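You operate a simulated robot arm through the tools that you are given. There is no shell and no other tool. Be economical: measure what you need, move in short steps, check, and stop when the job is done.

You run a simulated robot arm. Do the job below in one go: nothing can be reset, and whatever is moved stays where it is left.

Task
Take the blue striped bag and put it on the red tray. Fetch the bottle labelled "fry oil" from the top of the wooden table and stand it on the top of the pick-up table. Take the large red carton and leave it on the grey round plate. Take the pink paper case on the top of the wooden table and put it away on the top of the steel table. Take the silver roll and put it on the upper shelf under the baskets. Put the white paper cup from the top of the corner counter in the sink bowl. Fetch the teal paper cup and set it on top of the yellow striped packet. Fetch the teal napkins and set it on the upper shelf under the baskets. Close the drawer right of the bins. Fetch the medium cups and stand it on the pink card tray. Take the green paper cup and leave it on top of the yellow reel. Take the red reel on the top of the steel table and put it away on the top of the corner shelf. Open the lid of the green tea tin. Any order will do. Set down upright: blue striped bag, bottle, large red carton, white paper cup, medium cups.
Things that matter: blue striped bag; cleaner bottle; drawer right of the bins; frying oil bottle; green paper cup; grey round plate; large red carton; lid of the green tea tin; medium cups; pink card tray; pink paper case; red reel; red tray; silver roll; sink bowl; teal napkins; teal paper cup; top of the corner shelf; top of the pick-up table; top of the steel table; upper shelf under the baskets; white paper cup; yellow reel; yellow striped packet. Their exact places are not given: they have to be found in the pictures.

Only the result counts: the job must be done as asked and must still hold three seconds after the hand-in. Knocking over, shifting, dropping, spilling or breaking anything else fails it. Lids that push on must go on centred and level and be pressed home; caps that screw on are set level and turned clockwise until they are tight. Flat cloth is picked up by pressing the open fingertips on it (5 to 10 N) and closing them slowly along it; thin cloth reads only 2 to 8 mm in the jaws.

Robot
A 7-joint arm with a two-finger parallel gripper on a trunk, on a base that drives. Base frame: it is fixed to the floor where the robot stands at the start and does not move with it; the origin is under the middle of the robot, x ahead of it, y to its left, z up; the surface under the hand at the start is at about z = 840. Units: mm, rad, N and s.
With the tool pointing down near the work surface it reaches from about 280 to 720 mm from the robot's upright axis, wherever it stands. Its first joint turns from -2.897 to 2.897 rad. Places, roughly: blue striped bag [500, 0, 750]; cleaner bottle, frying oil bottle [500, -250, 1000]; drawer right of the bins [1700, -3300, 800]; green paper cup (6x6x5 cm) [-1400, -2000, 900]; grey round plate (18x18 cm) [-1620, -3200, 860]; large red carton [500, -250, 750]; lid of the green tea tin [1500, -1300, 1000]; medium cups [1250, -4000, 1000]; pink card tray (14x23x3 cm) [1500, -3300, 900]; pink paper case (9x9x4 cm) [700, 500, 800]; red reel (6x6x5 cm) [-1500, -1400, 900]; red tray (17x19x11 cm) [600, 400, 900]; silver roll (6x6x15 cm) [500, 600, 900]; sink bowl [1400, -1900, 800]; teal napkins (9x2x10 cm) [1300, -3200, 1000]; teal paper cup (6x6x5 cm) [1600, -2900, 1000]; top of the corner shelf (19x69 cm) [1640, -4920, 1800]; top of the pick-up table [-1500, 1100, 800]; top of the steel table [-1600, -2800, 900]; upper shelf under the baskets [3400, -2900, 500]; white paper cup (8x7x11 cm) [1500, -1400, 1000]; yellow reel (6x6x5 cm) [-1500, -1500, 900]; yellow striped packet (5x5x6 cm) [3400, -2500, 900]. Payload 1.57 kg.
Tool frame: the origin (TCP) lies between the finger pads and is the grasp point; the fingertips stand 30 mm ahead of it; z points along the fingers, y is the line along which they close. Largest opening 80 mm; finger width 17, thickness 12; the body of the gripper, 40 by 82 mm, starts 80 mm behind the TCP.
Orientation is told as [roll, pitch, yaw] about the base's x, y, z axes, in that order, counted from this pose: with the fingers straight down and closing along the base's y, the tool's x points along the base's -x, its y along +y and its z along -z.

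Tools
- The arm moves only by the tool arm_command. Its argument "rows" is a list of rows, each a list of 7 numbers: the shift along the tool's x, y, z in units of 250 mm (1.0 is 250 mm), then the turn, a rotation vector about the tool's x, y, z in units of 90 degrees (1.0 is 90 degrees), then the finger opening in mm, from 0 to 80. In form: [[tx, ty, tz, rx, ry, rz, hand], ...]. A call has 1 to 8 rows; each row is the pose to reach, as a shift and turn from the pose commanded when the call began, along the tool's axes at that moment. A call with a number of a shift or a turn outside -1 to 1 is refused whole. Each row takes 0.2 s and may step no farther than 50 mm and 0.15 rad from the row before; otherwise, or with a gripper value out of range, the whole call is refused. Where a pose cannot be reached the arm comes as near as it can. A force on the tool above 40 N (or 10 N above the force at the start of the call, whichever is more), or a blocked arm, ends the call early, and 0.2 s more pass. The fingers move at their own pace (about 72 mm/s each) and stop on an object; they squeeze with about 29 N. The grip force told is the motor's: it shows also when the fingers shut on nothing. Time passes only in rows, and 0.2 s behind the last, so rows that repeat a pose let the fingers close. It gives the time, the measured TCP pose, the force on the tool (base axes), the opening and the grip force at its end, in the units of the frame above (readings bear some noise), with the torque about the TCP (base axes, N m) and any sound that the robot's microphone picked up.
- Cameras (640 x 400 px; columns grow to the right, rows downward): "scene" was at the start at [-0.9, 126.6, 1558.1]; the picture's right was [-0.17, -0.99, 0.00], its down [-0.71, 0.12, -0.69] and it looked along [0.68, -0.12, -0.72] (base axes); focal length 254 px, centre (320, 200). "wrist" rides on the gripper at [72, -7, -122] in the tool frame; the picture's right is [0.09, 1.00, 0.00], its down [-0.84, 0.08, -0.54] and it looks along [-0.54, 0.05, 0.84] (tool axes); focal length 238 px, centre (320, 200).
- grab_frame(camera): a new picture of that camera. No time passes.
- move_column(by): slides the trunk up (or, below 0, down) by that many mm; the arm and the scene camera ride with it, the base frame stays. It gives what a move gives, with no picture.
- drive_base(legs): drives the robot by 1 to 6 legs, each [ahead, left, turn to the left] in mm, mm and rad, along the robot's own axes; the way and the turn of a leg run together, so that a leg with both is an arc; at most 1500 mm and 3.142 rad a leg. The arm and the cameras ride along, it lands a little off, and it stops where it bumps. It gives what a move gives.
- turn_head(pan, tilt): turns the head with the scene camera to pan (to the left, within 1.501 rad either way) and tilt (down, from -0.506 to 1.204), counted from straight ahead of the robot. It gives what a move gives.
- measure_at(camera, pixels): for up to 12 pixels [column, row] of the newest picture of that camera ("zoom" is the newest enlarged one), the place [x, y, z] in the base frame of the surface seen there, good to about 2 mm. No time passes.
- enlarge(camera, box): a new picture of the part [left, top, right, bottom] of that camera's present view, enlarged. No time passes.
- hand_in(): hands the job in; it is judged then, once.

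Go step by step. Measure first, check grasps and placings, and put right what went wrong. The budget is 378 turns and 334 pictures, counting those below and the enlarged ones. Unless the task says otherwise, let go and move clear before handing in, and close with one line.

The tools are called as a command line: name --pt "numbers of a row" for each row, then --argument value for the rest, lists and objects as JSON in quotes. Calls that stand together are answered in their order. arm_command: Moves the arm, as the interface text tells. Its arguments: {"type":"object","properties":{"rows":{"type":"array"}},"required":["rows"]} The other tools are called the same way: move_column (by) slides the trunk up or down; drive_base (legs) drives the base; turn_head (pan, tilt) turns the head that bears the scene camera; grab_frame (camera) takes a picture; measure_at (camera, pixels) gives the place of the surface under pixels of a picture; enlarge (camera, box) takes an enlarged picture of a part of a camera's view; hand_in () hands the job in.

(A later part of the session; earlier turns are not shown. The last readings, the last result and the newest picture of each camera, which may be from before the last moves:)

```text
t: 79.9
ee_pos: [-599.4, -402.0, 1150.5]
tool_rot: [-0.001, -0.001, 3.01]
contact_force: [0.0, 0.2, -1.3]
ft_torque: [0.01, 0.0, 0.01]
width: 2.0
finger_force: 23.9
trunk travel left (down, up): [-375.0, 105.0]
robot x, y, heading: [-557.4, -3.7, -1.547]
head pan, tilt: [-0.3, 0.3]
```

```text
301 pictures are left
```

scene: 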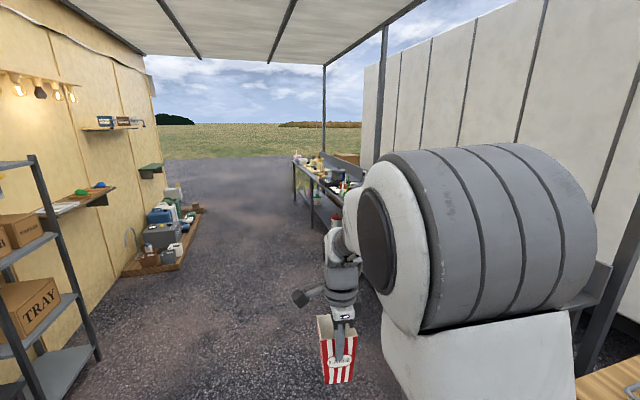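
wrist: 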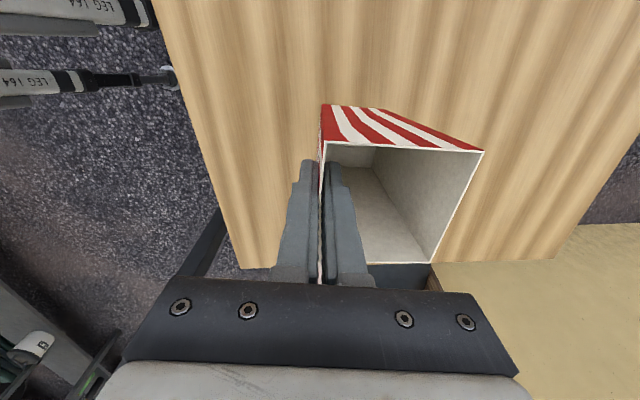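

The aisle is clear. I drive along it to y≈−3200 and turn to face the steel table.

drive_base --legs '[[1500, -60, 0], [1500, -60, 0], [200, 0, 0], [0, 0, -1.594]]'

turn_head --pan 0.0 --tilt 0.5

grab_frame --camera "scene"

```text
refused: leg 1 is longer than a leg can be; nothing moved
```

```text
t: 80.7
ee_pos: [-599.5, -401.9, 1150.4]
tool_rot: [0.0, 0.0, 3.008]
contact_force: [-0.4, -0.4, -0.6]
ft_torque: [0.01, -0.05, -0.01]
width: 2.0
finger_force: 23.8
trunk travel left (down, up): [-375.0, 105.0]
robot x, y, heading: [-555.9, -1.1, -1.55]
head pan, tilt: [0.0, 0.499]
```

```text
300 pictures are left
```

scene: 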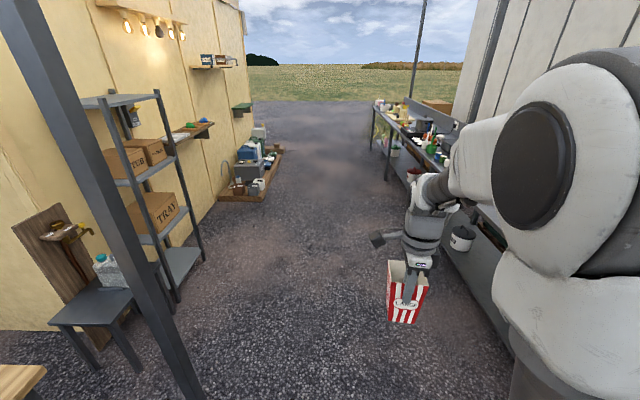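

drive_base --legs '[[1490, -90, 0], [1490, -90, 0], [200, 0, 0], [0, 0, -1.594]]'

grab_frame --camera "scene"

```text
t: 107.0
ee_pos: [-1001.3, -3165.7, 1150.6]
tool_rot: [0.001, 0.001, 1.433]
contact_force: [0.8, -0.6, -0.2]
ft_torque: [-0.02, -0.06, -0.02]
width: 2.1
finger_force: 23.7
trunk travel left (down, up): [-375.0, 105.0]
robot x, y, heading: [-601.1, -3205.8, -3.121]
head pan, tilt: [0.0, 0.499]
```

```text
299 pictures are left
```

scene: 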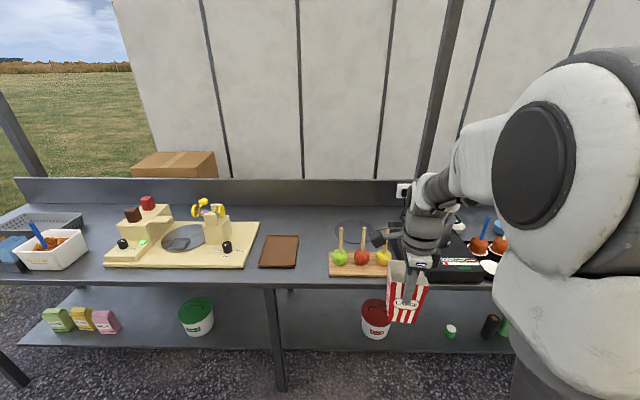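

I measure the grey discs at (355, 230) and (188, 237).

enlarge --camera "scene" --box '[300, 190, 420, 290]'

measure_at --camera "scene" --pixels '[[355, 228], [340, 228], [375, 228], [355, 221], [188, 237], [339, 252], [385, 252], [340, 232], [365, 262], [280, 250]]'

```text
4.00 times, centred on (360, 240) of scene
```

zoom: 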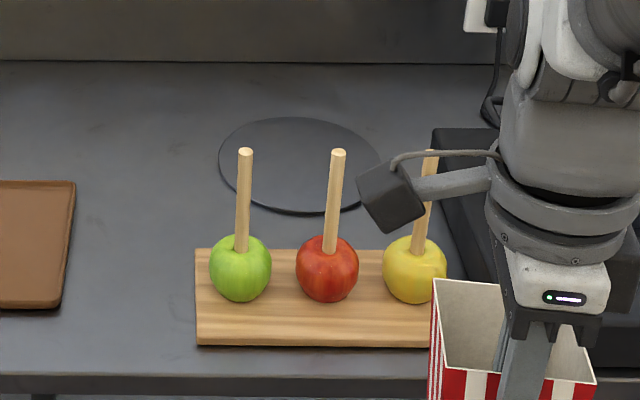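

```text
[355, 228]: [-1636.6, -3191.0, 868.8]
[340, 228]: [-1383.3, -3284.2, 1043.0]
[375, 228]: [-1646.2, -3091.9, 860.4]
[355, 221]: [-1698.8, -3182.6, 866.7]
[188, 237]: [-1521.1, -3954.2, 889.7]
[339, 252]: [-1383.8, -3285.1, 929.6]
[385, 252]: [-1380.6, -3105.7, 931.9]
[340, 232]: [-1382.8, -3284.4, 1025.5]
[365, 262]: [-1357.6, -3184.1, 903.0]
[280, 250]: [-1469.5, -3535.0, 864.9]
```

The plate is at about (−1625, −3195), z 868, behind apples whose sticks reach z≈1045. I raise the carton and drive closer.

measure_at --camera "scene" --pixels '[[310, 280], [310, 285], [300, 290], [310, 350]]'

arm_command --pt "0 0 -0.18 0 0 0 0" --pt "0 0 -0.36 0 0 0 0"

drive_base --legs '[[320, 0, 0]]'

turn_head --pan 0.1 --tilt 0.7

grab_frame --camera "scene"

grab_frame --camera "wrist"

```text
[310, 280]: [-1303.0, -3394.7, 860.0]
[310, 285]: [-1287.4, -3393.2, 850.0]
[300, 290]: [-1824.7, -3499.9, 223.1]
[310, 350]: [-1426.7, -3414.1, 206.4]
```

```text
t: 107.6
ee_pos: [-1000.4, -3165.8, 1240.3]
tool_rot: [-0.003, 0.001, 1.432]
contact_force: [-0.2, 0.4, -0.5]
ft_torque: [0.02, 0.02, -0.03]
width: 2.1
finger_force: 24.1
trunk travel left (down, up): [-375.0, 105.0]
robot x, y, heading: [-600.6, -3205.3, -3.125]
head pan, tilt: [0.0, 0.499]
```

```text
t: 110.2
ee_pos: [-1316.9, -3170.0, 1240.9]
tool_rot: [0.0, 0.0, 1.43]
contact_force: [-0.7, 0.1, -0.4]
ft_torque: [-0.04, 0.01, -0.01]
width: 1.9
finger_force: 23.7
trunk travel left (down, up): [-375.0, 105.0]
robot x, y, heading: [-913.9, -3211.8, -3.124]
head pan, tilt: [0.0, 0.499]
```

```text
t: 111.0
ee_pos: [-1315.7, -3169.2, 1239.6]
tool_rot: [0.001, -0.002, 1.431]
contact_force: [0.1, 0.0, -0.1]
ft_torque: [-0.02, -0.01, -0.01]
width: 2.2
finger_force: 23.6
trunk travel left (down, up): [-375.0, 105.0]
robot x, y, heading: [-915.2, -3210.3, -3.124]
head pan, tilt: [0.099, 0.7]
```

```text
297 pictures are left
```

scene: 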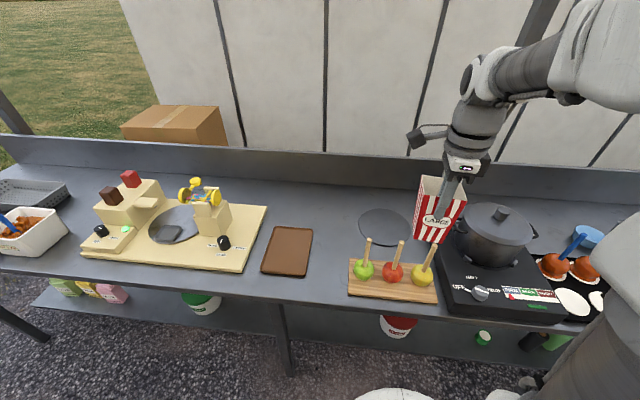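

```text
296 pictures are left
```

wrist: 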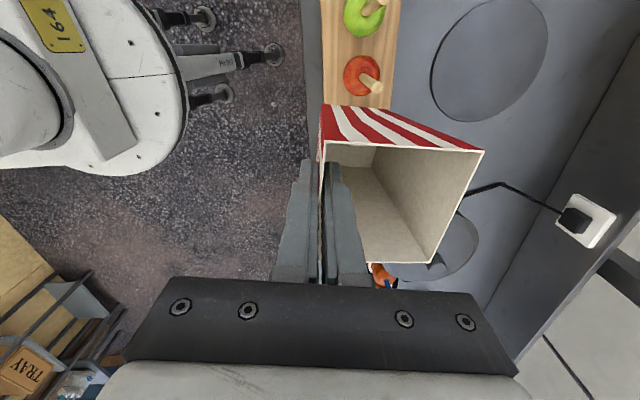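

I measure the plate edges now that it is fully visible.

measure_at --camera "scene" --pixels '[[385, 226], [361, 226], [409, 226], [385, 211], [372, 242], [390, 236], [402, 242]]'

measure_at --camera "wrist" --pixels '[[490, 60], [440, 60], [540, 60], [480, 110]]'

```text
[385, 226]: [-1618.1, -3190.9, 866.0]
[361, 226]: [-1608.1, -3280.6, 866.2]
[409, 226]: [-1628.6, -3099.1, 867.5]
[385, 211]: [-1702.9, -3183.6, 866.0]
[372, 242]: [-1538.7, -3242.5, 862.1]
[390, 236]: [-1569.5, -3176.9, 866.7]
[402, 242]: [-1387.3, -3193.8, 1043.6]
```

```text
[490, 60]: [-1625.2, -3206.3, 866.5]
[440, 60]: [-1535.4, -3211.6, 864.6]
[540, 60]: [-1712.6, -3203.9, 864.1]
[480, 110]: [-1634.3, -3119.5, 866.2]
```

The plate centre is (−1620, −3192), z 866. I carry the carton above it.

arm_command --pt "0.045 0.17 0 0 0 0 0" --pt "0.09 0.34 0 0 0 0 0" --pt "0.135 0.51 0 0 0 0 0" --pt "0.18 0.68 0 0 0 0 0" --pt "0.22 0.85 0 0 0 0 0" --pt "0.271 0.98 0 0 0 0 0"

arm_command --pt "0 0.056 0.18 0 0 0 0" --pt "0 0.056 0.37 0 0 0 0" --pt "0 0.056 0.56 0 0 0 0" --pt "0 0.056 0.75 0 0 0 0" --pt "0 0.056 0.9 0 0 0 0"

grab_frame --camera "scene"

grab_frame --camera "wrist"

```text
t: 112.4
ee_pos: [-1569.5, -3203.0, 1237.6]
tool_rot: [-0.002, 0.0, 1.434]
contact_force: [-0.6, 0.2, 0.0]
ft_torque: [0.0, -0.04, 0.02]
width: 2.0
finger_force: 23.9
trunk travel left (down, up): [-375.0, 105.0]
robot x, y, heading: [-915.3, -3216.0, -3.123]
head pan, tilt: [0.099, 0.7]
```

```text
t: 113.6
ee_pos: [-1582.9, -3201.8, 1014.9]
tool_rot: [-0.002, 0.0, 1.43]
contact_force: [0.0, 0.2, -0.9]
ft_torque: [-0.02, 0.01, 0.03]
width: 2.3
finger_force: 24.1
trunk travel left (down, up): [-375.0, 105.0]
robot x, y, heading: [-915.4, -3211.0, -3.126]
head pan, tilt: [0.099, 0.7]
```

```text
295 pictures are left
```

scene: 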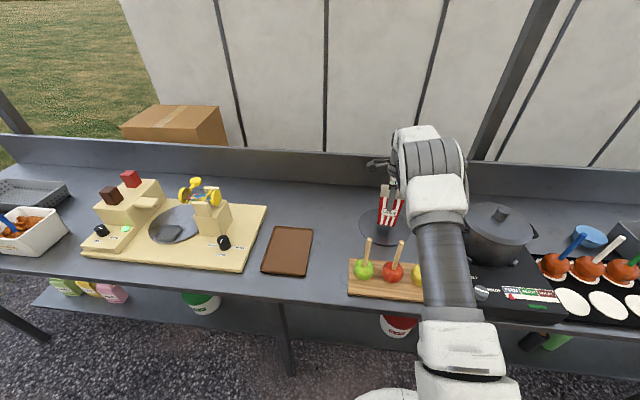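

```text
294 pictures are left
```

wrist: 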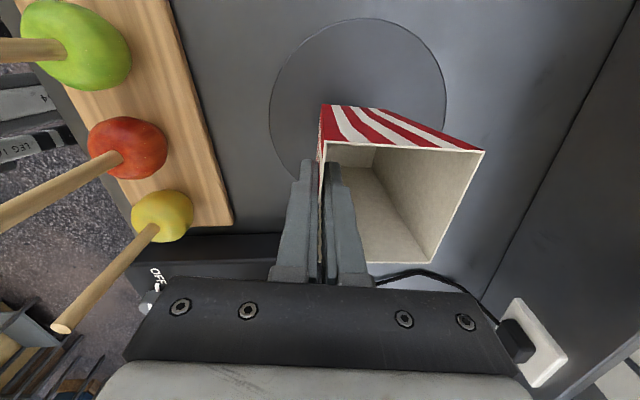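

The carton is over the plate. I lower gently to contact.

arm_command --pt "0 0 0.1 0 0 0 0" --pt "0 0 0.14 0 0 0 0" --pt "0 0 0.155 0 0 0 0" --pt "0 0 0.162 0 0 0 0"

```text
t: 114.6
ee_pos: [-1581.8, -3199.2, 975.7]
tool_rot: [0.002, 0.0, 1.434]
contact_force: [2.4, 0.6, 7.1]
ft_torque: [0.01, 0.17, 0.0]
width: 2.1
finger_force: 23.7
trunk travel left (down, up): [-375.0, 105.0]
robot x, y, heading: [-915.4, -3215.8, -3.127]
head pan, tilt: [0.099, 0.7]
```

Contact is about 7 N. I open and rise straight up.

arm_command --pt "0 0 0 0 0 0 30" --pt "0 0 0 0 0 0 30" --pt "0 0 -0.15 0 0 0 30" --pt "0 0 -0.34 0 0 0 30" --pt "0 0 -0.53 0 0 0 30" --pt "0 0 -0.72 0 0 0 30" --pt "0 0 -0.9 0 0 0 30"

grab_frame --camera "wrist"

grab_frame --camera "scene"

```text
t: 116.2
ee_pos: [-1581.8, -3201.0, 1200.2]
tool_rot: [0.0, 0.0, 1.432]
contact_force: [-0.3, -0.1, -0.2]
ft_torque: [0.02, -0.01, -0.01]
width: 30.1
finger_force: 0.2
trunk travel left (down, up): [-375.0, 105.0]
robot x, y, heading: [-914.5, -3214.7, -3.129]
head pan, tilt: [0.099, 0.7]
```

```text
293 pictures are left
```

wrist: 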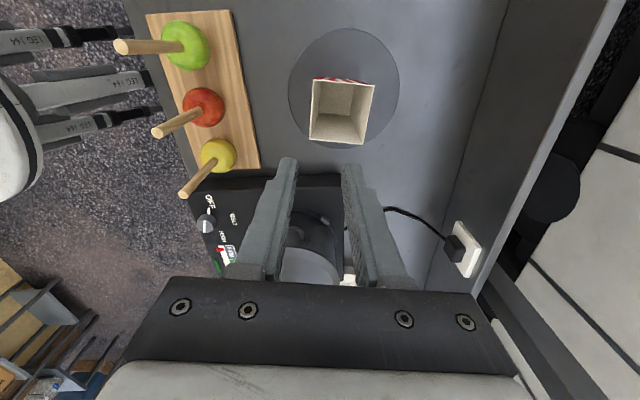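

```text
292 pictures are left
```

scene: 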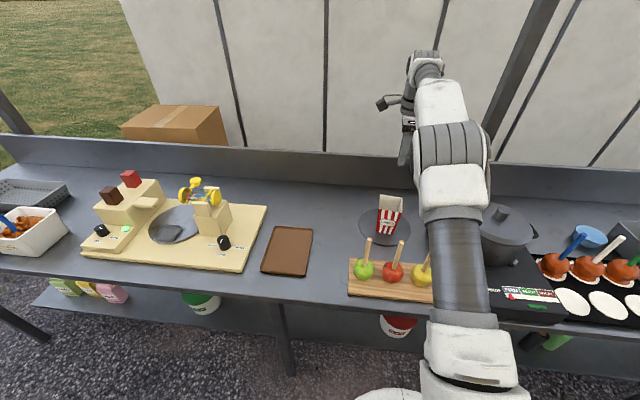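

The carton stands on the plate. I retract the arm, then drive along the table toward the green cup and the yellow reel.

arm_command --pt "0 -0.19 -0.05 0 0 0 80" --pt "0 -0.38 -0.1 0 0 0 80" --pt "0 -0.57 -0.1 0 0 0 80" --pt "0 -0.76 -0.1 0 0 0 80" --pt "0 -0.95 -0.1 0 0 0 80"

drive_base --legs '[[-150, 0, 0], [0, -1440, 0], [120, 0, 0]]'

turn_head --pan 0.0 --tilt 0.7

grab_frame --camera "scene"

grab_frame --camera "wrist"

```text
t: 117.4
ee_pos: [-1346.7, -3232.5, 1224.6]
tool_rot: [0.001, 0.0, 1.433]
contact_force: [0.2, -0.4, 1.1]
ft_torque: [0.04, 0.0, 0.0]
width: 79.9
finger_force: 0.1
trunk travel left (down, up): [-375.0, 105.0]
robot x, y, heading: [-917.2, -3212.3, -3.123]
head pan, tilt: [0.099, 0.7]
```

```text
t: 130.6
ee_pos: [-1322.6, -1781.3, 1224.0]
tool_rot: [0.0, -0.001, 1.412]
contact_force: [0.6, -0.4, -0.5]
ft_torque: [0.05, -0.04, -0.02]
width: 80.0
finger_force: 0.1
trunk travel left (down, up): [-375.0, 105.0]
robot x, y, heading: [-891.2, -1768.5, 3.139]
head pan, tilt: [0.099, 0.7]
```

```text
t: 131.2
ee_pos: [-1322.0, -1781.4, 1224.7]
tool_rot: [0.001, 0.001, 1.411]
contact_force: [-0.4, 0.3, -0.2]
ft_torque: [0.01, -0.03, 0.0]
width: 80.3
finger_force: 0.0
trunk travel left (down, up): [-375.0, 105.0]
robot x, y, heading: [-892.1, -1770.1, 3.136]
head pan, tilt: [0.0, 0.7]
```

```text
291 pictures are left
```

scene: 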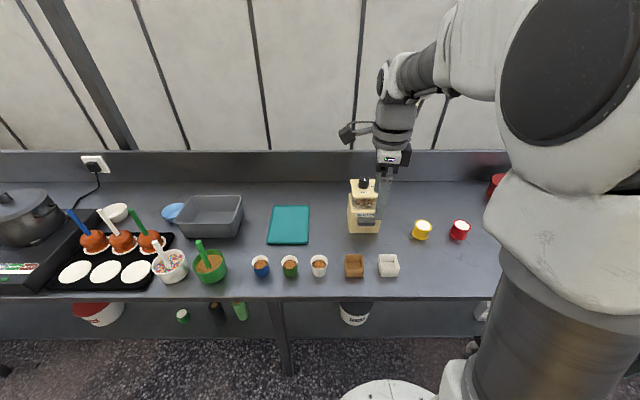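

```text
290 pictures are left
```

wrist: 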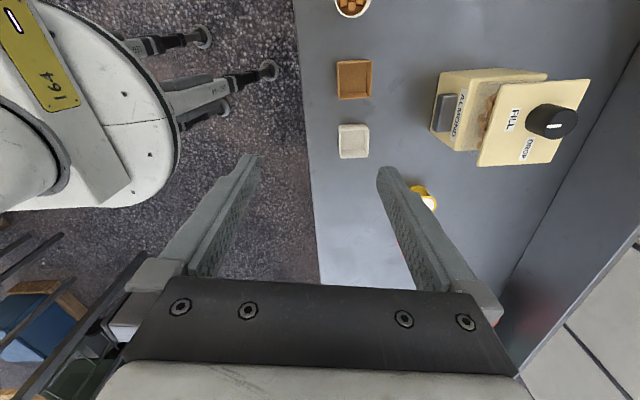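

I enlarge the row of small cups and the reels.

enlarge --camera "scene" --box '[150, 230, 340, 300]'

measure_at --camera "scene" --pixels '[[261, 265], [290, 258], [290, 267], [318, 266], [210, 265], [422, 222], [422, 230], [460, 223], [460, 230], [354, 265], [388, 265]]'

enlarge --camera "scene" --box '[330, 170, 510, 300]'

```text
3.37 times, centred on (245, 265) of scene
```

zoom: 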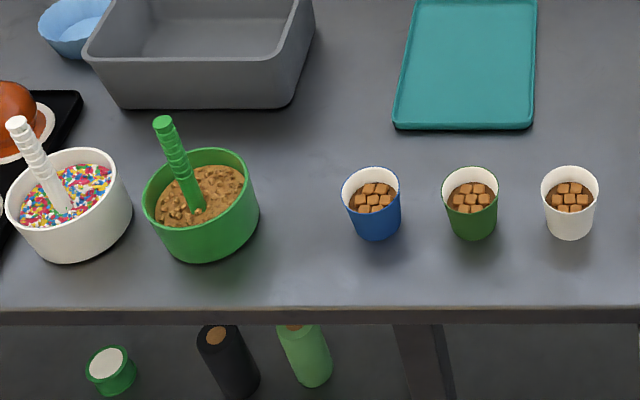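

```text
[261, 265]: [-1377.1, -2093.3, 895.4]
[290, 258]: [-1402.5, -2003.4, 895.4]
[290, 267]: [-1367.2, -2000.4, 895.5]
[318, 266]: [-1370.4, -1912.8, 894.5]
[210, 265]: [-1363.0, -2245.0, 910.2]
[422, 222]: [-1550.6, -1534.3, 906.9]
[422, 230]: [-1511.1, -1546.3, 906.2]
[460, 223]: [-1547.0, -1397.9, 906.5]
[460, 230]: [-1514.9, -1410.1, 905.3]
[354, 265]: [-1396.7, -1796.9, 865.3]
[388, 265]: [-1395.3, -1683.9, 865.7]
```

```text
3.08 times, centred on (420, 235) of scene
```

zoom: 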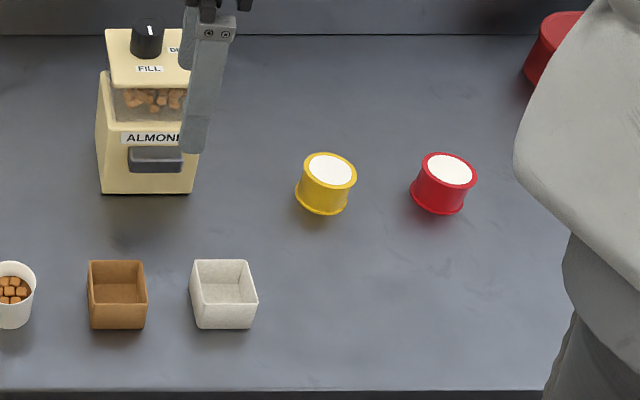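

The green cup (290, 262) is at about (−1385, −2001). I go above it and look from the wrist.

arm_command --pt "0.18 0.02 0 0 0 0 80" --pt "0.36 0.04 0 0 0 0 80" --pt "0.54 0.07 0 0 0 0 80" --pt "0.72 0.09 0 0 0 0 80" --pt "0.9 0.113 0 0 0 0 80" --pt "0.909 0.113 0.19 0 0 0 80" --pt "0.909 0.113 0.38 0 0 0 80" --pt "0.909 0.113 0.57 0 0 0 80"

grab_frame --camera "wrist"

```text
t: 133.0
ee_pos: [-1386.0, -2000.5, 1082.1]
tool_rot: [-0.001, 0.0, 1.412]
contact_force: [0.1, 0.6, 0.2]
ft_torque: [-0.01, 0.03, 0.03]
width: 80.0
finger_force: 0.0
trunk travel left (down, up): [-375.0, 105.0]
robot x, y, heading: [-890.3, -1770.9, 3.141]
head pan, tilt: [0.0, 0.7]
```

```text
287 pictures are left
```

wrist: 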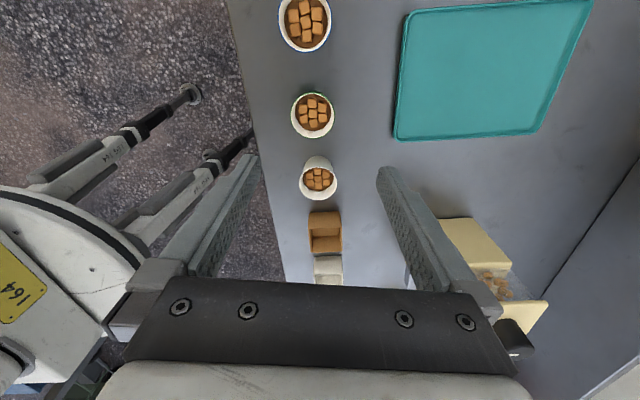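

measure_at --camera "wrist" --pixels '[[313, 113], [293, 113], [334, 113], [313, 94], [313, 137], [318, 175]]'

```text
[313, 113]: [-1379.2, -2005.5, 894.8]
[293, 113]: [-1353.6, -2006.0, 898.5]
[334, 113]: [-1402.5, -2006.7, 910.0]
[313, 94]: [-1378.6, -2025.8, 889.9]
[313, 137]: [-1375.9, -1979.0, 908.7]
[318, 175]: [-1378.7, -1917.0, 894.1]
```

The cup centre is (−1378, −2003), rim z≈910. I lower to 896 and close.

arm_command --pt "0.007 -0.034 0.19 0 0 0 80" --pt "0.007 -0.034 0.38 0 0 0 80" --pt "0.007 -0.034 0.57 0 0 0 80" --pt "0.007 -0.034 0.7 0 0 0 80" --pt "0.007 -0.034 0.744 0 0 0 80" --pt "0.007 -0.034 0.744 0 0 0 40" --pt "0.007 -0.034 0.744 0 0 0 20" --pt "0.007 -0.034 0.744 0 0 0 20"

grab_frame --camera "wrist"

```text
t: 134.8
ee_pos: [-1378.3, -2003.7, 897.9]
tool_rot: [0.003, -0.001, 1.412]
contact_force: [-0.5, 0.6, -1.0]
ft_torque: [0.0, 0.01, 0.03]
width: 51.9
finger_force: 29.0
trunk travel left (down, up): [-375.0, 105.0]
robot x, y, heading: [-891.7, -1772.2, 3.138]
head pan, tilt: [0.0, 0.7]
```

```text
286 pictures are left
```

wrist: 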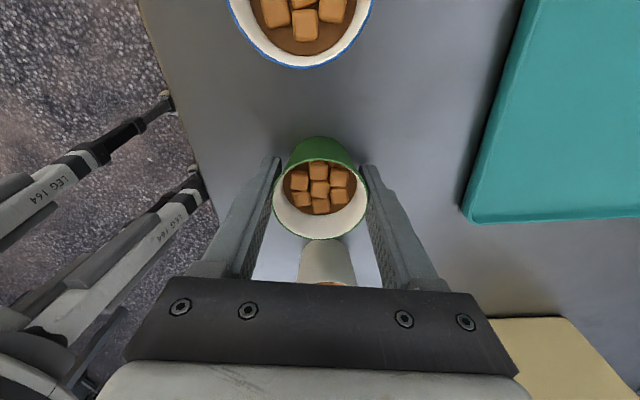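

Held at 52 mm. I lift high and measure the yellow reel's top and the dispenser in the scene picture.

arm_command --pt "0 0 -0.1 0 0 0 20" --pt "0 0 -0.28 0 0 0 20" --pt "0 0 -0.47 0 0 0 20" --pt "0 0 -0.66 0 0 0 20" --pt "0 0 -0.85 0 0 0 20" --pt "0 0 -1.0 0 0 0 20"

enlarge --camera "scene" --box '[330, 170, 510, 300]'

measure_at --camera "zoom" --pixels '[[330, 157], [330, 184], [308, 170], [352, 170], [330, 170], [150, 30], [325, 212], [300, 196], [350, 196]]'

```text
t: 136.2
ee_pos: [-1378.4, -2002.6, 1147.8]
tool_rot: [0.0, -0.001, 1.411]
contact_force: [-0.1, 0.7, 0.2]
ft_torque: [0.01, 0.02, 0.0]
width: 52.0
finger_force: 28.9
trunk travel left (down, up): [-375.0, 105.0]
robot x, y, heading: [-890.6, -1771.2, 3.14]
head pan, tilt: [0.0, 0.7]
```

```text
3.08 times, centred on (420, 235) of scene
```

zoom: 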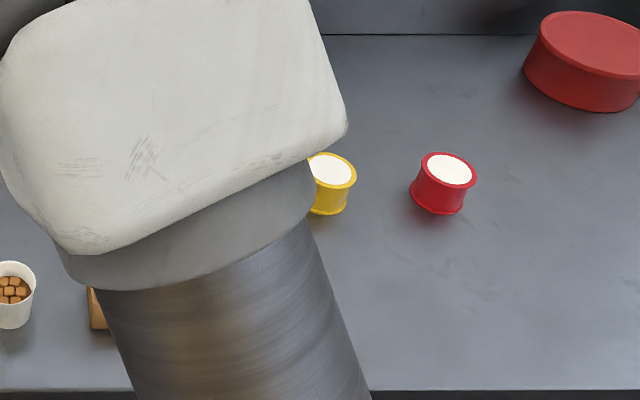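

```text
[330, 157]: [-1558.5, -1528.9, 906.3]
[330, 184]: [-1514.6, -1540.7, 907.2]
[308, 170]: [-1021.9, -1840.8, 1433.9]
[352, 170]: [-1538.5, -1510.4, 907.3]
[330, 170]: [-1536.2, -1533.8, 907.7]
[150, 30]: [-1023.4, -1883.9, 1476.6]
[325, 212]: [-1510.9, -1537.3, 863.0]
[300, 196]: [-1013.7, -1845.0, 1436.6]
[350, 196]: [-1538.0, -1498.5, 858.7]
```

The yellow reel's top is z 907, centred on (−1536, −1536). I carry the cup there high, over the dispenser, in two stages.

arm_command --pt "-0.1 0 -0.12 0 0 0 20" --pt "-0.2 0.03 -0.24 0 0 0 20" --pt "-0.35 0.1 -0.24 0 0 0 20" --pt "-0.5 0.18 -0.24 0 0 0 20" --pt "-0.65 0.26 -0.24 0 0 0 20" --pt "-0.8 0.34 -0.24 0 0 0 20" --pt "-0.95 0.42 -0.24 0 0 0 20"

arm_command --pt "-0.16 0.1 0 0 0 0 20" --pt "-0.32 0.2 0 0 0 0 20" --pt "-0.48 0.3 0 0 0 0 20" --pt "-0.64 0.4 0 0 0 0 20" --pt "-0.789 0.5 0 0 0 0 20" --pt "-0.789 0.5 0.19 0 0 0 20" --pt "-0.789 0.5 0.38 0 0 0 20" --pt "-0.789 0.5 0.57 0 0 0 20"

grab_frame --camera "wrist"

grab_frame --camera "scene"

```text
t: 137.8
ee_pos: [-1444.6, -1752.8, 1206.0]
tool_rot: [-0.001, -0.001, 1.413]
contact_force: [0.3, 0.7, -0.7]
ft_torque: [0.0, 0.02, 0.02]
width: 52.0
finger_force: 29.1
trunk travel left (down, up): [-375.0, 105.0]
robot x, y, heading: [-888.7, -1771.0, 3.14]
head pan, tilt: [0.0, 0.7]
```

```text
t: 139.6
ee_pos: [-1537.0, -1539.1, 1063.6]
tool_rot: [0.0, 0.001, 1.413]
contact_force: [-0.3, 0.1, -0.1]
ft_torque: [-0.02, 0.0, 0.0]
width: 51.9
finger_force: 29.1
out of reach, approached as far as the arm can: row 5
trunk travel left (down, up): [-375.0, 105.0]
robot x, y, heading: [-888.8, -1769.2, 3.141]
head pan, tilt: [0.0, 0.7]
```

```text
284 pictures are left
```

wrist: 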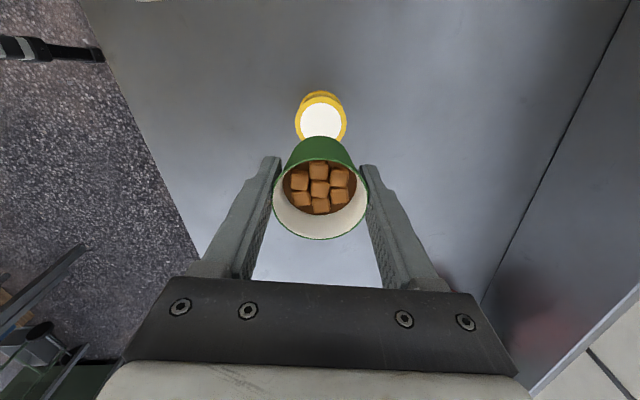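

```text
283 pictures are left
```

scene: 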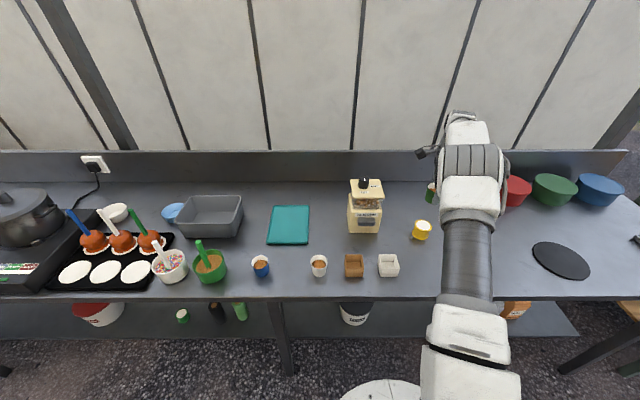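

I measure the reel's rim from the wrist to centre the cup.

measure_at --camera "wrist" --pixels '[[322, 123], [297, 123], [346, 123], [322, 100], [322, 90], [305, 133], [338, 133]]'

```text
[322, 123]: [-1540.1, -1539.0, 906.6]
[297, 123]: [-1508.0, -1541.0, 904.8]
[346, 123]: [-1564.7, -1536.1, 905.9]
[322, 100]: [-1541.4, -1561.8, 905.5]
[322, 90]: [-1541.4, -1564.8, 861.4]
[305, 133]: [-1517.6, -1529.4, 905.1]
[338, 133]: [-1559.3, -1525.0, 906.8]
```

I lower the cup onto the reel (TCP z≈946).

arm_command --pt "-0.014 0 0.18 0 0 0 20" --pt "-0.014 0 0.36 0 0 0 20" --pt "-0.014 0 0.44 0 0 0 20" --pt "-0.014 0 0.466 0 0 0 20" --pt "-0.014 0 0.474 0 0 0 20"

grab_frame --camera "wrist"

enlarge --camera "scene" --box '[370, 180, 490, 260]'

```text
t: 140.8
ee_pos: [-1536.4, -1534.8, 944.7]
tool_rot: [-0.001, -0.001, 1.412]
contact_force: [-0.3, 0.2, -0.2]
ft_torque: [0.0, -0.01, 0.02]
width: 51.9
finger_force: 29.0
trunk travel left (down, up): [-375.0, 105.0]
robot x, y, heading: [-893.0, -1770.5, 3.138]
head pan, tilt: [0.0, 0.7]
```

```text
282 pictures are left
```

wrist: 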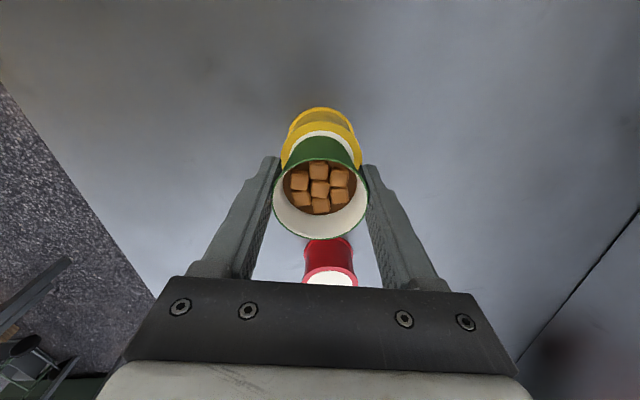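

```text
5.00 times, centred on (430, 220) of scene
```

zoom: 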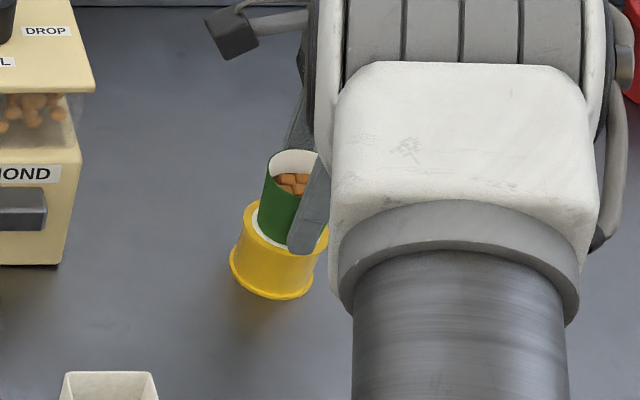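

No contact yet; I lower in 1 mm steps.

arm_command --pt "0 0 0.004 0 0 0 20" --pt "0 0 0.008 0 0 0 20" --pt "0 0 0.012 0 0 0 20"

```text
t: 141.6
ee_pos: [-1535.8, -1534.8, 942.5]
tool_rot: [-0.001, 0.001, 1.412]
contact_force: [1.0, 0.8, 4.4]
ft_torque: [0.01, -0.04, -0.02]
width: 51.8
finger_force: 29.2
trunk travel left (down, up): [-375.0, 105.0]
robot x, y, heading: [-886.6, -1768.6, 3.136]
head pan, tilt: [0.0, 0.7]
```

Contact at 4 N. I open and rise.

arm_command --pt "0 0 -0.004 0 0 0 75" --pt "0 0 -0.004 0 0 0 75" --pt "0 0 -0.15 0 0 0 75" --pt "0 0 -0.34 0 0 0 80" --pt "0 0 -0.53 0 0 0 80" --pt "0 0 -0.72 0 0 0 80"

grab_frame --camera "wrist"

```text
t: 143.0
ee_pos: [-1536.6, -1534.6, 1124.2]
tool_rot: [-0.002, 0.0, 1.411]
contact_force: [0.1, -0.2, 1.3]
ft_torque: [0.01, -0.01, 0.03]
width: 80.0
finger_force: 0.0
trunk travel left (down, up): [-375.0, 105.0]
robot x, y, heading: [-890.8, -1770.1, 3.141]
head pan, tilt: [0.0, 0.7]
```

```text
280 pictures are left
```

wrist: 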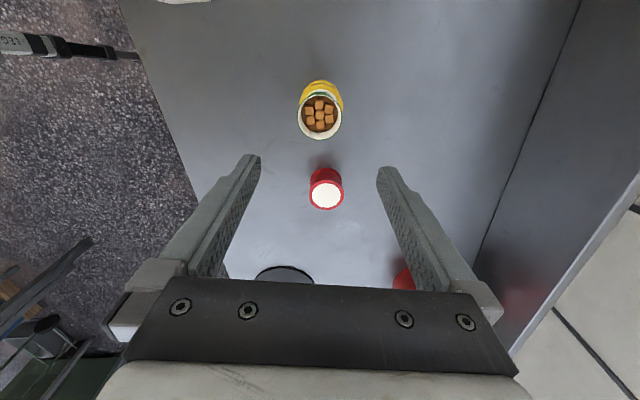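

The green cup stands on the yellow reel. I retract and drive back to the wooden table for the pink case.

arm_command --pt "0.05 -0.18 0 0 0 0 80" --pt "0.1 -0.36 -0.05 0 0 0 80" --pt "0.15 -0.54 -0.1 0 0 0 80" --pt "0.25 -0.7 -0.15 0 0 0 80" --pt "0.35 -0.86 -0.15 0 0 0 80" --pt "0.5 -0.95 -0.15 0 0 0 80" --pt "0.65 -0.95 -0.15 0 0 0 80"

drive_base --legs '[[-290, 0, 0], [0, 0, 3.14], [0, 1490, 0], [0, 670, 0]]'

turn_head --pan 0.3 --tilt 0.6

grab_frame --camera "scene"

```text
t: 144.6
ee_pos: [-1324.8, -1733.1, 1159.8]
tool_rot: [0.0, -0.002, 1.411]
contact_force: [0.9, 0.0, 0.2]
ft_torque: [-0.02, -0.01, -0.01]
width: 79.7
finger_force: 0.1
trunk travel left (down, up): [-375.0, 105.0]
robot x, y, heading: [-889.0, -1769.6, 3.138]
head pan, tilt: [0.0, 0.7]
```

```text
t: 172.9
ee_pos: [-39.6, 347.2, 1159.2]
tool_rot: [0.0, 0.001, -1.764]
contact_force: [-0.7, 0.1, 0.1]
ft_torque: [-0.01, -0.02, 0.04]
width: 79.9
finger_force: 0.0
trunk travel left (down, up): [-375.0, 105.0]
robot x, y, heading: [-472.7, 400.0, -0.04]
head pan, tilt: [0.0, 0.7]
```

```text
t: 173.7
ee_pos: [-40.7, 346.5, 1159.9]
tool_rot: [-0.001, -0.001, -1.765]
contact_force: [-0.5, 0.2, 0.2]
ft_torque: [0.0, 0.02, 0.02]
width: 79.9
finger_force: 0.0
trunk travel left (down, up): [-375.0, 105.0]
robot x, y, heading: [-473.0, 402.1, -0.042]
head pan, tilt: [0.3, 0.6]
```

```text
279 pictures are left
```

scene: 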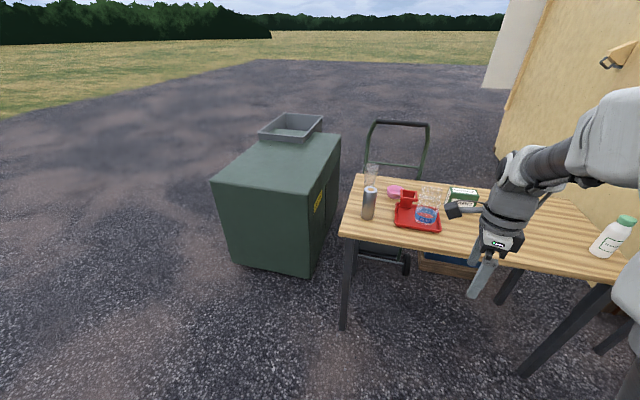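

I measure the table's near edge and legs, and the bin.

measure_at --camera "scene" --pixels '[[341, 237], [400, 243], [480, 255], [344, 320], [280, 265], [395, 193], [367, 190], [372, 172]]'

drive_base --legs '[[460, 0, 0.04]]'

grab_frame --camera "scene"

```text
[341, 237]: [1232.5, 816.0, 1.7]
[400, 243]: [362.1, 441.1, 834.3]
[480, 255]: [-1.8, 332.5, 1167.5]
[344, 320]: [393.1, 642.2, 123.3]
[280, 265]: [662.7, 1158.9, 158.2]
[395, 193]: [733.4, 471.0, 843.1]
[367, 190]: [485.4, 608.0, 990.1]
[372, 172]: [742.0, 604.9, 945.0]
```

```text
t: 177.3
ee_pos: [418.6, 356.2, 1158.8]
tool_rot: [-0.001, 0.001, -1.724]
contact_force: [-0.3, -1.0, 0.6]
ft_torque: [0.0, -0.02, 0.0]
width: 80.0
finger_force: 0.0
trunk travel left (down, up): [-375.0, 105.0]
robot x, y, heading: [-12.9, 391.6, 0.003]
head pan, tilt: [0.3, 0.6]
```

```text
278 pictures are left
```

scene: 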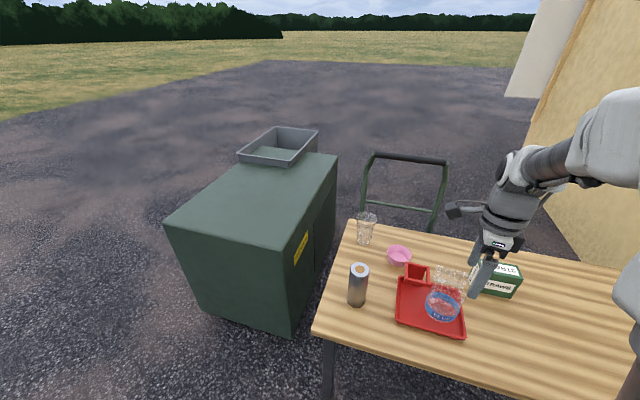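

turn_head --pan 0.15 --tilt 0.75

enlarge --camera "scene" --box '[230, 170, 410, 290]'

```text
t: 178.0
ee_pos: [418.0, 356.4, 1159.1]
tool_rot: [0.001, 0.0, -1.724]
contact_force: [-1.0, 0.2, 0.7]
ft_torque: [0.04, -0.01, -0.03]
width: 80.3
finger_force: 0.1
trunk travel left (down, up): [-375.0, 105.0]
robot x, y, heading: [-14.5, 394.7, 0.002]
head pan, tilt: [0.15, 0.75]
```

```text
3.33 times, centred on (320, 230) of scene
```

zoom: 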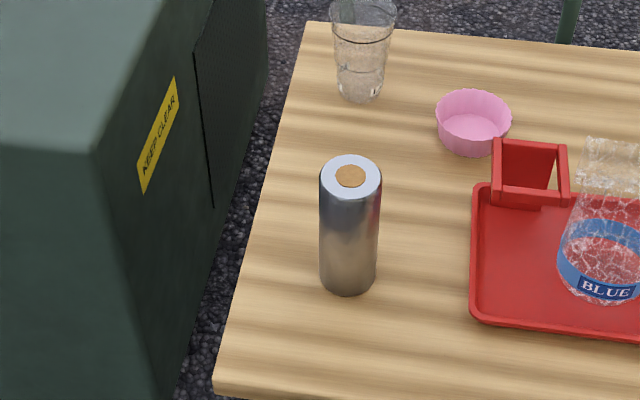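

measure_at --camera "zoom" --pixels '[[470, 125], [438, 112], [508, 118], [475, 92], [470, 122], [440, 140], [498, 150], [472, 154], [350, 176], [348, 290], [360, 98]]'

```text
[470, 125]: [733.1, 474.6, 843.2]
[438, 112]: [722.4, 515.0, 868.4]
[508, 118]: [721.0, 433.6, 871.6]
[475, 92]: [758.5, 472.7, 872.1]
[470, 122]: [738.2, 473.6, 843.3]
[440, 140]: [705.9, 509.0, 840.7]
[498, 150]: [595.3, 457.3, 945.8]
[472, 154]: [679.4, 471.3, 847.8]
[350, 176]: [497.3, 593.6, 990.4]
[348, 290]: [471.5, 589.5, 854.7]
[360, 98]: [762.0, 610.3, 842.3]
```

The pink case is about 86 mm across at the rim (z 872), too wide to span, so I'll pinch its near wall. I go above for a closer look.

arm_command --pt "0.12 0.14 0 0 0 0 60" --pt "0.24 0.28 0 0 0 0 60" --pt "0.36 0.42 0 0 0 0 60" --pt "0.48 0.56 0 0 0 0 60" --pt "0.6 0.7 0 0 0 0 60" --pt "0.72 0.82 0.06 0 0 0 60" --pt "0.808 0.9 0.2 0 0 0 60" --pt "0.808 0.9 0.38 0 0 0 60"

enlarge --camera "wrist" --box '[220, 40, 480, 260]'

```text
t: 179.8
ee_pos: [671.8, 519.8, 1063.4]
tool_rot: [-0.001, -0.001, -1.725]
contact_force: [0.9, 0.9, -0.5]
ft_torque: [-0.02, 0.01, 0.02]
width: 60.1
finger_force: 0.2
trunk travel left (down, up): [-375.0, 105.0]
robot x, y, heading: [-13.5, 389.8, 0.002]
head pan, tilt: [0.15, 0.75]
```

```text
1.82 times, centred on (350, 150) of wrist
```

zoom: 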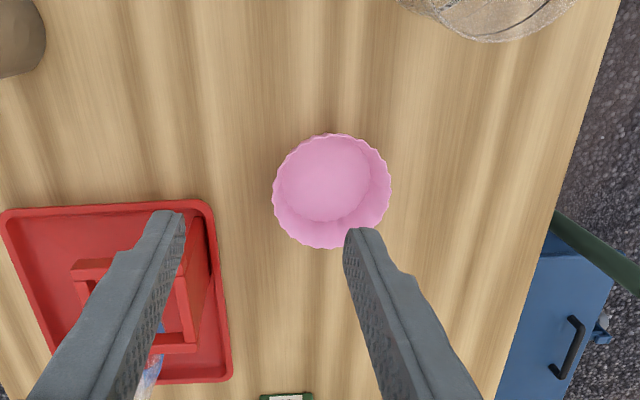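

measure_at --camera "zoom" --pixels '[[274, 195], [278, 190], [290, 185], [325, 180], [388, 185], [330, 136], [335, 246], [365, 180], [325, 220], [284, 220], [295, 150], [283, 178]]'

```text
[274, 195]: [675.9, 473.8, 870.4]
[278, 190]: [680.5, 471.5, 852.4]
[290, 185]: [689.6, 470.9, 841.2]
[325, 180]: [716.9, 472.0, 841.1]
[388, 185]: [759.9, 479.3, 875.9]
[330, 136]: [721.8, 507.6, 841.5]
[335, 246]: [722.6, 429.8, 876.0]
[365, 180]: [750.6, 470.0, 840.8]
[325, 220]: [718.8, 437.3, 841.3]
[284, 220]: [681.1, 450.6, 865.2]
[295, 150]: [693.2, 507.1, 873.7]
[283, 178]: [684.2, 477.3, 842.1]
```

The near wall slopes about 0.27 rad, and the tray's handle ring is close, so I pinch the wall from the (−x, +y) side with the tool turned and tilted to match. First I turn, above it.

arm_command --pt "-0.03 0.02 0.05 0 0 0.09 40" --pt "-0.06 0.04 0.1 0 0 0.18 30" --pt "-0.087 0.054 0.18 0 0 0.255 28" --pt "-0.087 0.054 0.25 0 0 0.255 28"

arm_command --pt "0 0 0 -0.08 0 0 28" --pt "0 0 0.1 -0.159 0 0 28" --pt "0 0 0.2 -0.159 0 0 28" --pt "0 0 0.3 -0.159 0 0 28"

grab_frame --camera "wrist"

enlarge --camera "scene" --box '[230, 140, 420, 260]'

```text
t: 180.8
ee_pos: [680.5, 496.7, 1001.8]
tool_rot: [-0.001, -0.001, -2.126]
contact_force: [0.1, -0.3, -0.4]
ft_torque: [-0.03, -0.02, 0.02]
width: 28.3
finger_force: 0.1
trunk travel left (down, up): [-375.0, 105.0]
robot x, y, heading: [-12.5, 393.1, -0.001]
head pan, tilt: [0.15, 0.75]
```

```text
t: 181.8
ee_pos: [681.7, 495.3, 928.3]
tool_rot: [0.252, -0.001, -2.126]
contact_force: [0.4, 0.9, 0.1]
ft_torque: [0.02, 0.01, -0.02]
width: 28.0
finger_force: 0.0
trunk travel left (down, up): [-375.0, 105.0]
robot x, y, heading: [-12.4, 393.6, -0.002]
head pan, tilt: [0.15, 0.75]
```

```text
275 pictures are left
```

wrist: 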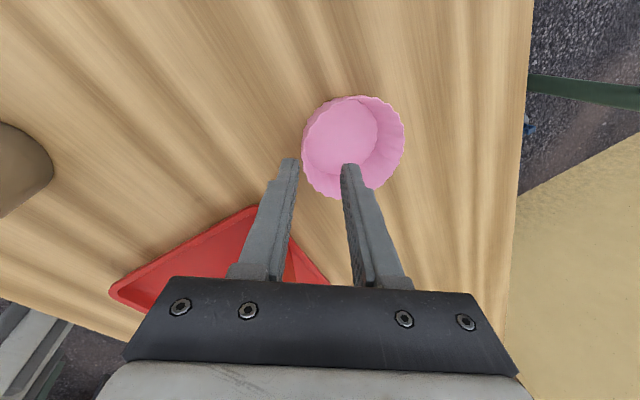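

```text
3.33 times, centred on (325, 200) of scene
```

zoom: 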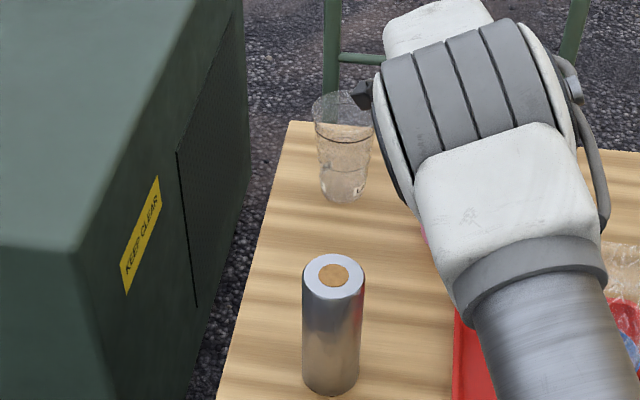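

The tilt matches and the wall lies between the fingertips. I descend vertically to TCP z≈880 and close.

arm_command --pt "0 -0.016 0.063 0 0 0 28" --pt "0 -0.032 0.127 0 0 0 28" --pt "0 -0.048 0.186 0 0 0 28" --pt "0 -0.048 0.186 0 0 0 0" --pt "0 -0.048 0.186 0 0 0 0"

grab_frame --camera "wrist"

```text
t: 183.0
ee_pos: [681.5, 497.5, 879.0]
tool_rot: [0.251, 0.0, -2.126]
contact_force: [-0.8, -0.7, -0.1]
ft_torque: [-0.02, 0.04, 0.0]
width: 5.0
finger_force: 25.6
trunk travel left (down, up): [-375.0, 105.0]
robot x, y, heading: [-16.9, 387.9, 0.001]
head pan, tilt: [0.15, 0.75]
```

```text
273 pictures are left
```

wrist: 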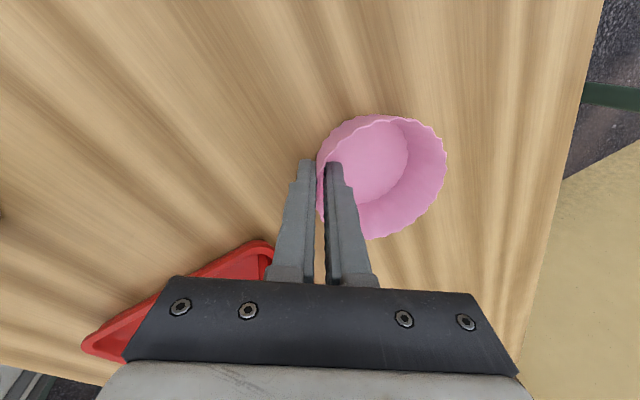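

The wall is gripped. I lift vertically and check.

arm_command --pt "0 0.02 -0.0775 0 0 0 0" --pt "0 0.06 -0.233 0 0 0 0" --pt "0 0.1 -0.388 0 0 0 0" --pt "0 0.15 -0.581 0 0 0 0" --pt "0 0.2 -0.775 0 0 0 0" --pt "0 0.24 -0.95 0 0 0 0"

grab_frame --camera "wrist"

```text
refused: row 5 steps farther than a row can; nothing moved
```

```text
272 pictures are left
```

wrist: 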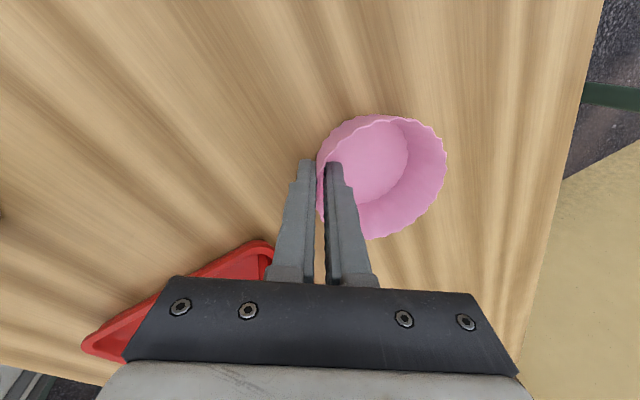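

arm_command --pt "0 0.02 -0.0775 0 0 0 0" --pt "0 0.06 -0.233 0 0 0 0" --pt "0 0.1 -0.388 0 0 0 0" --pt "0 0.14 -0.56 0 0 0 0" --pt "0 0.18 -0.73 0 0 0 0" --pt "0 0.22 -0.9 0 0 0 0" --pt "0 0.24 -1.0 0 0 0 0"

grab_frame --camera "wrist"

```text
t: 184.6
ee_pos: [678.2, 499.7, 1137.3]
tool_rot: [0.25, -0.001, -2.127]
contact_force: [1.4, -0.3, 0.5]
ft_torque: [0.01, 0.03, -0.04]
width: 4.7
finger_force: 25.8
trunk travel left (down, up): [-375.0, 105.0]
robot x, y, heading: [-15.3, 391.2, 0.001]
head pan, tilt: [0.15, 0.75]
```

```text
271 pictures are left
```

wrist: 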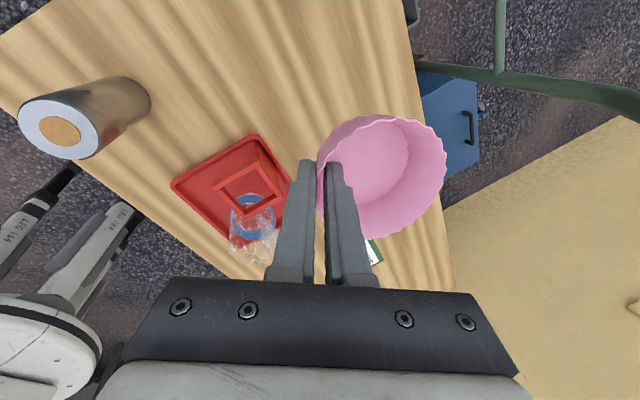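

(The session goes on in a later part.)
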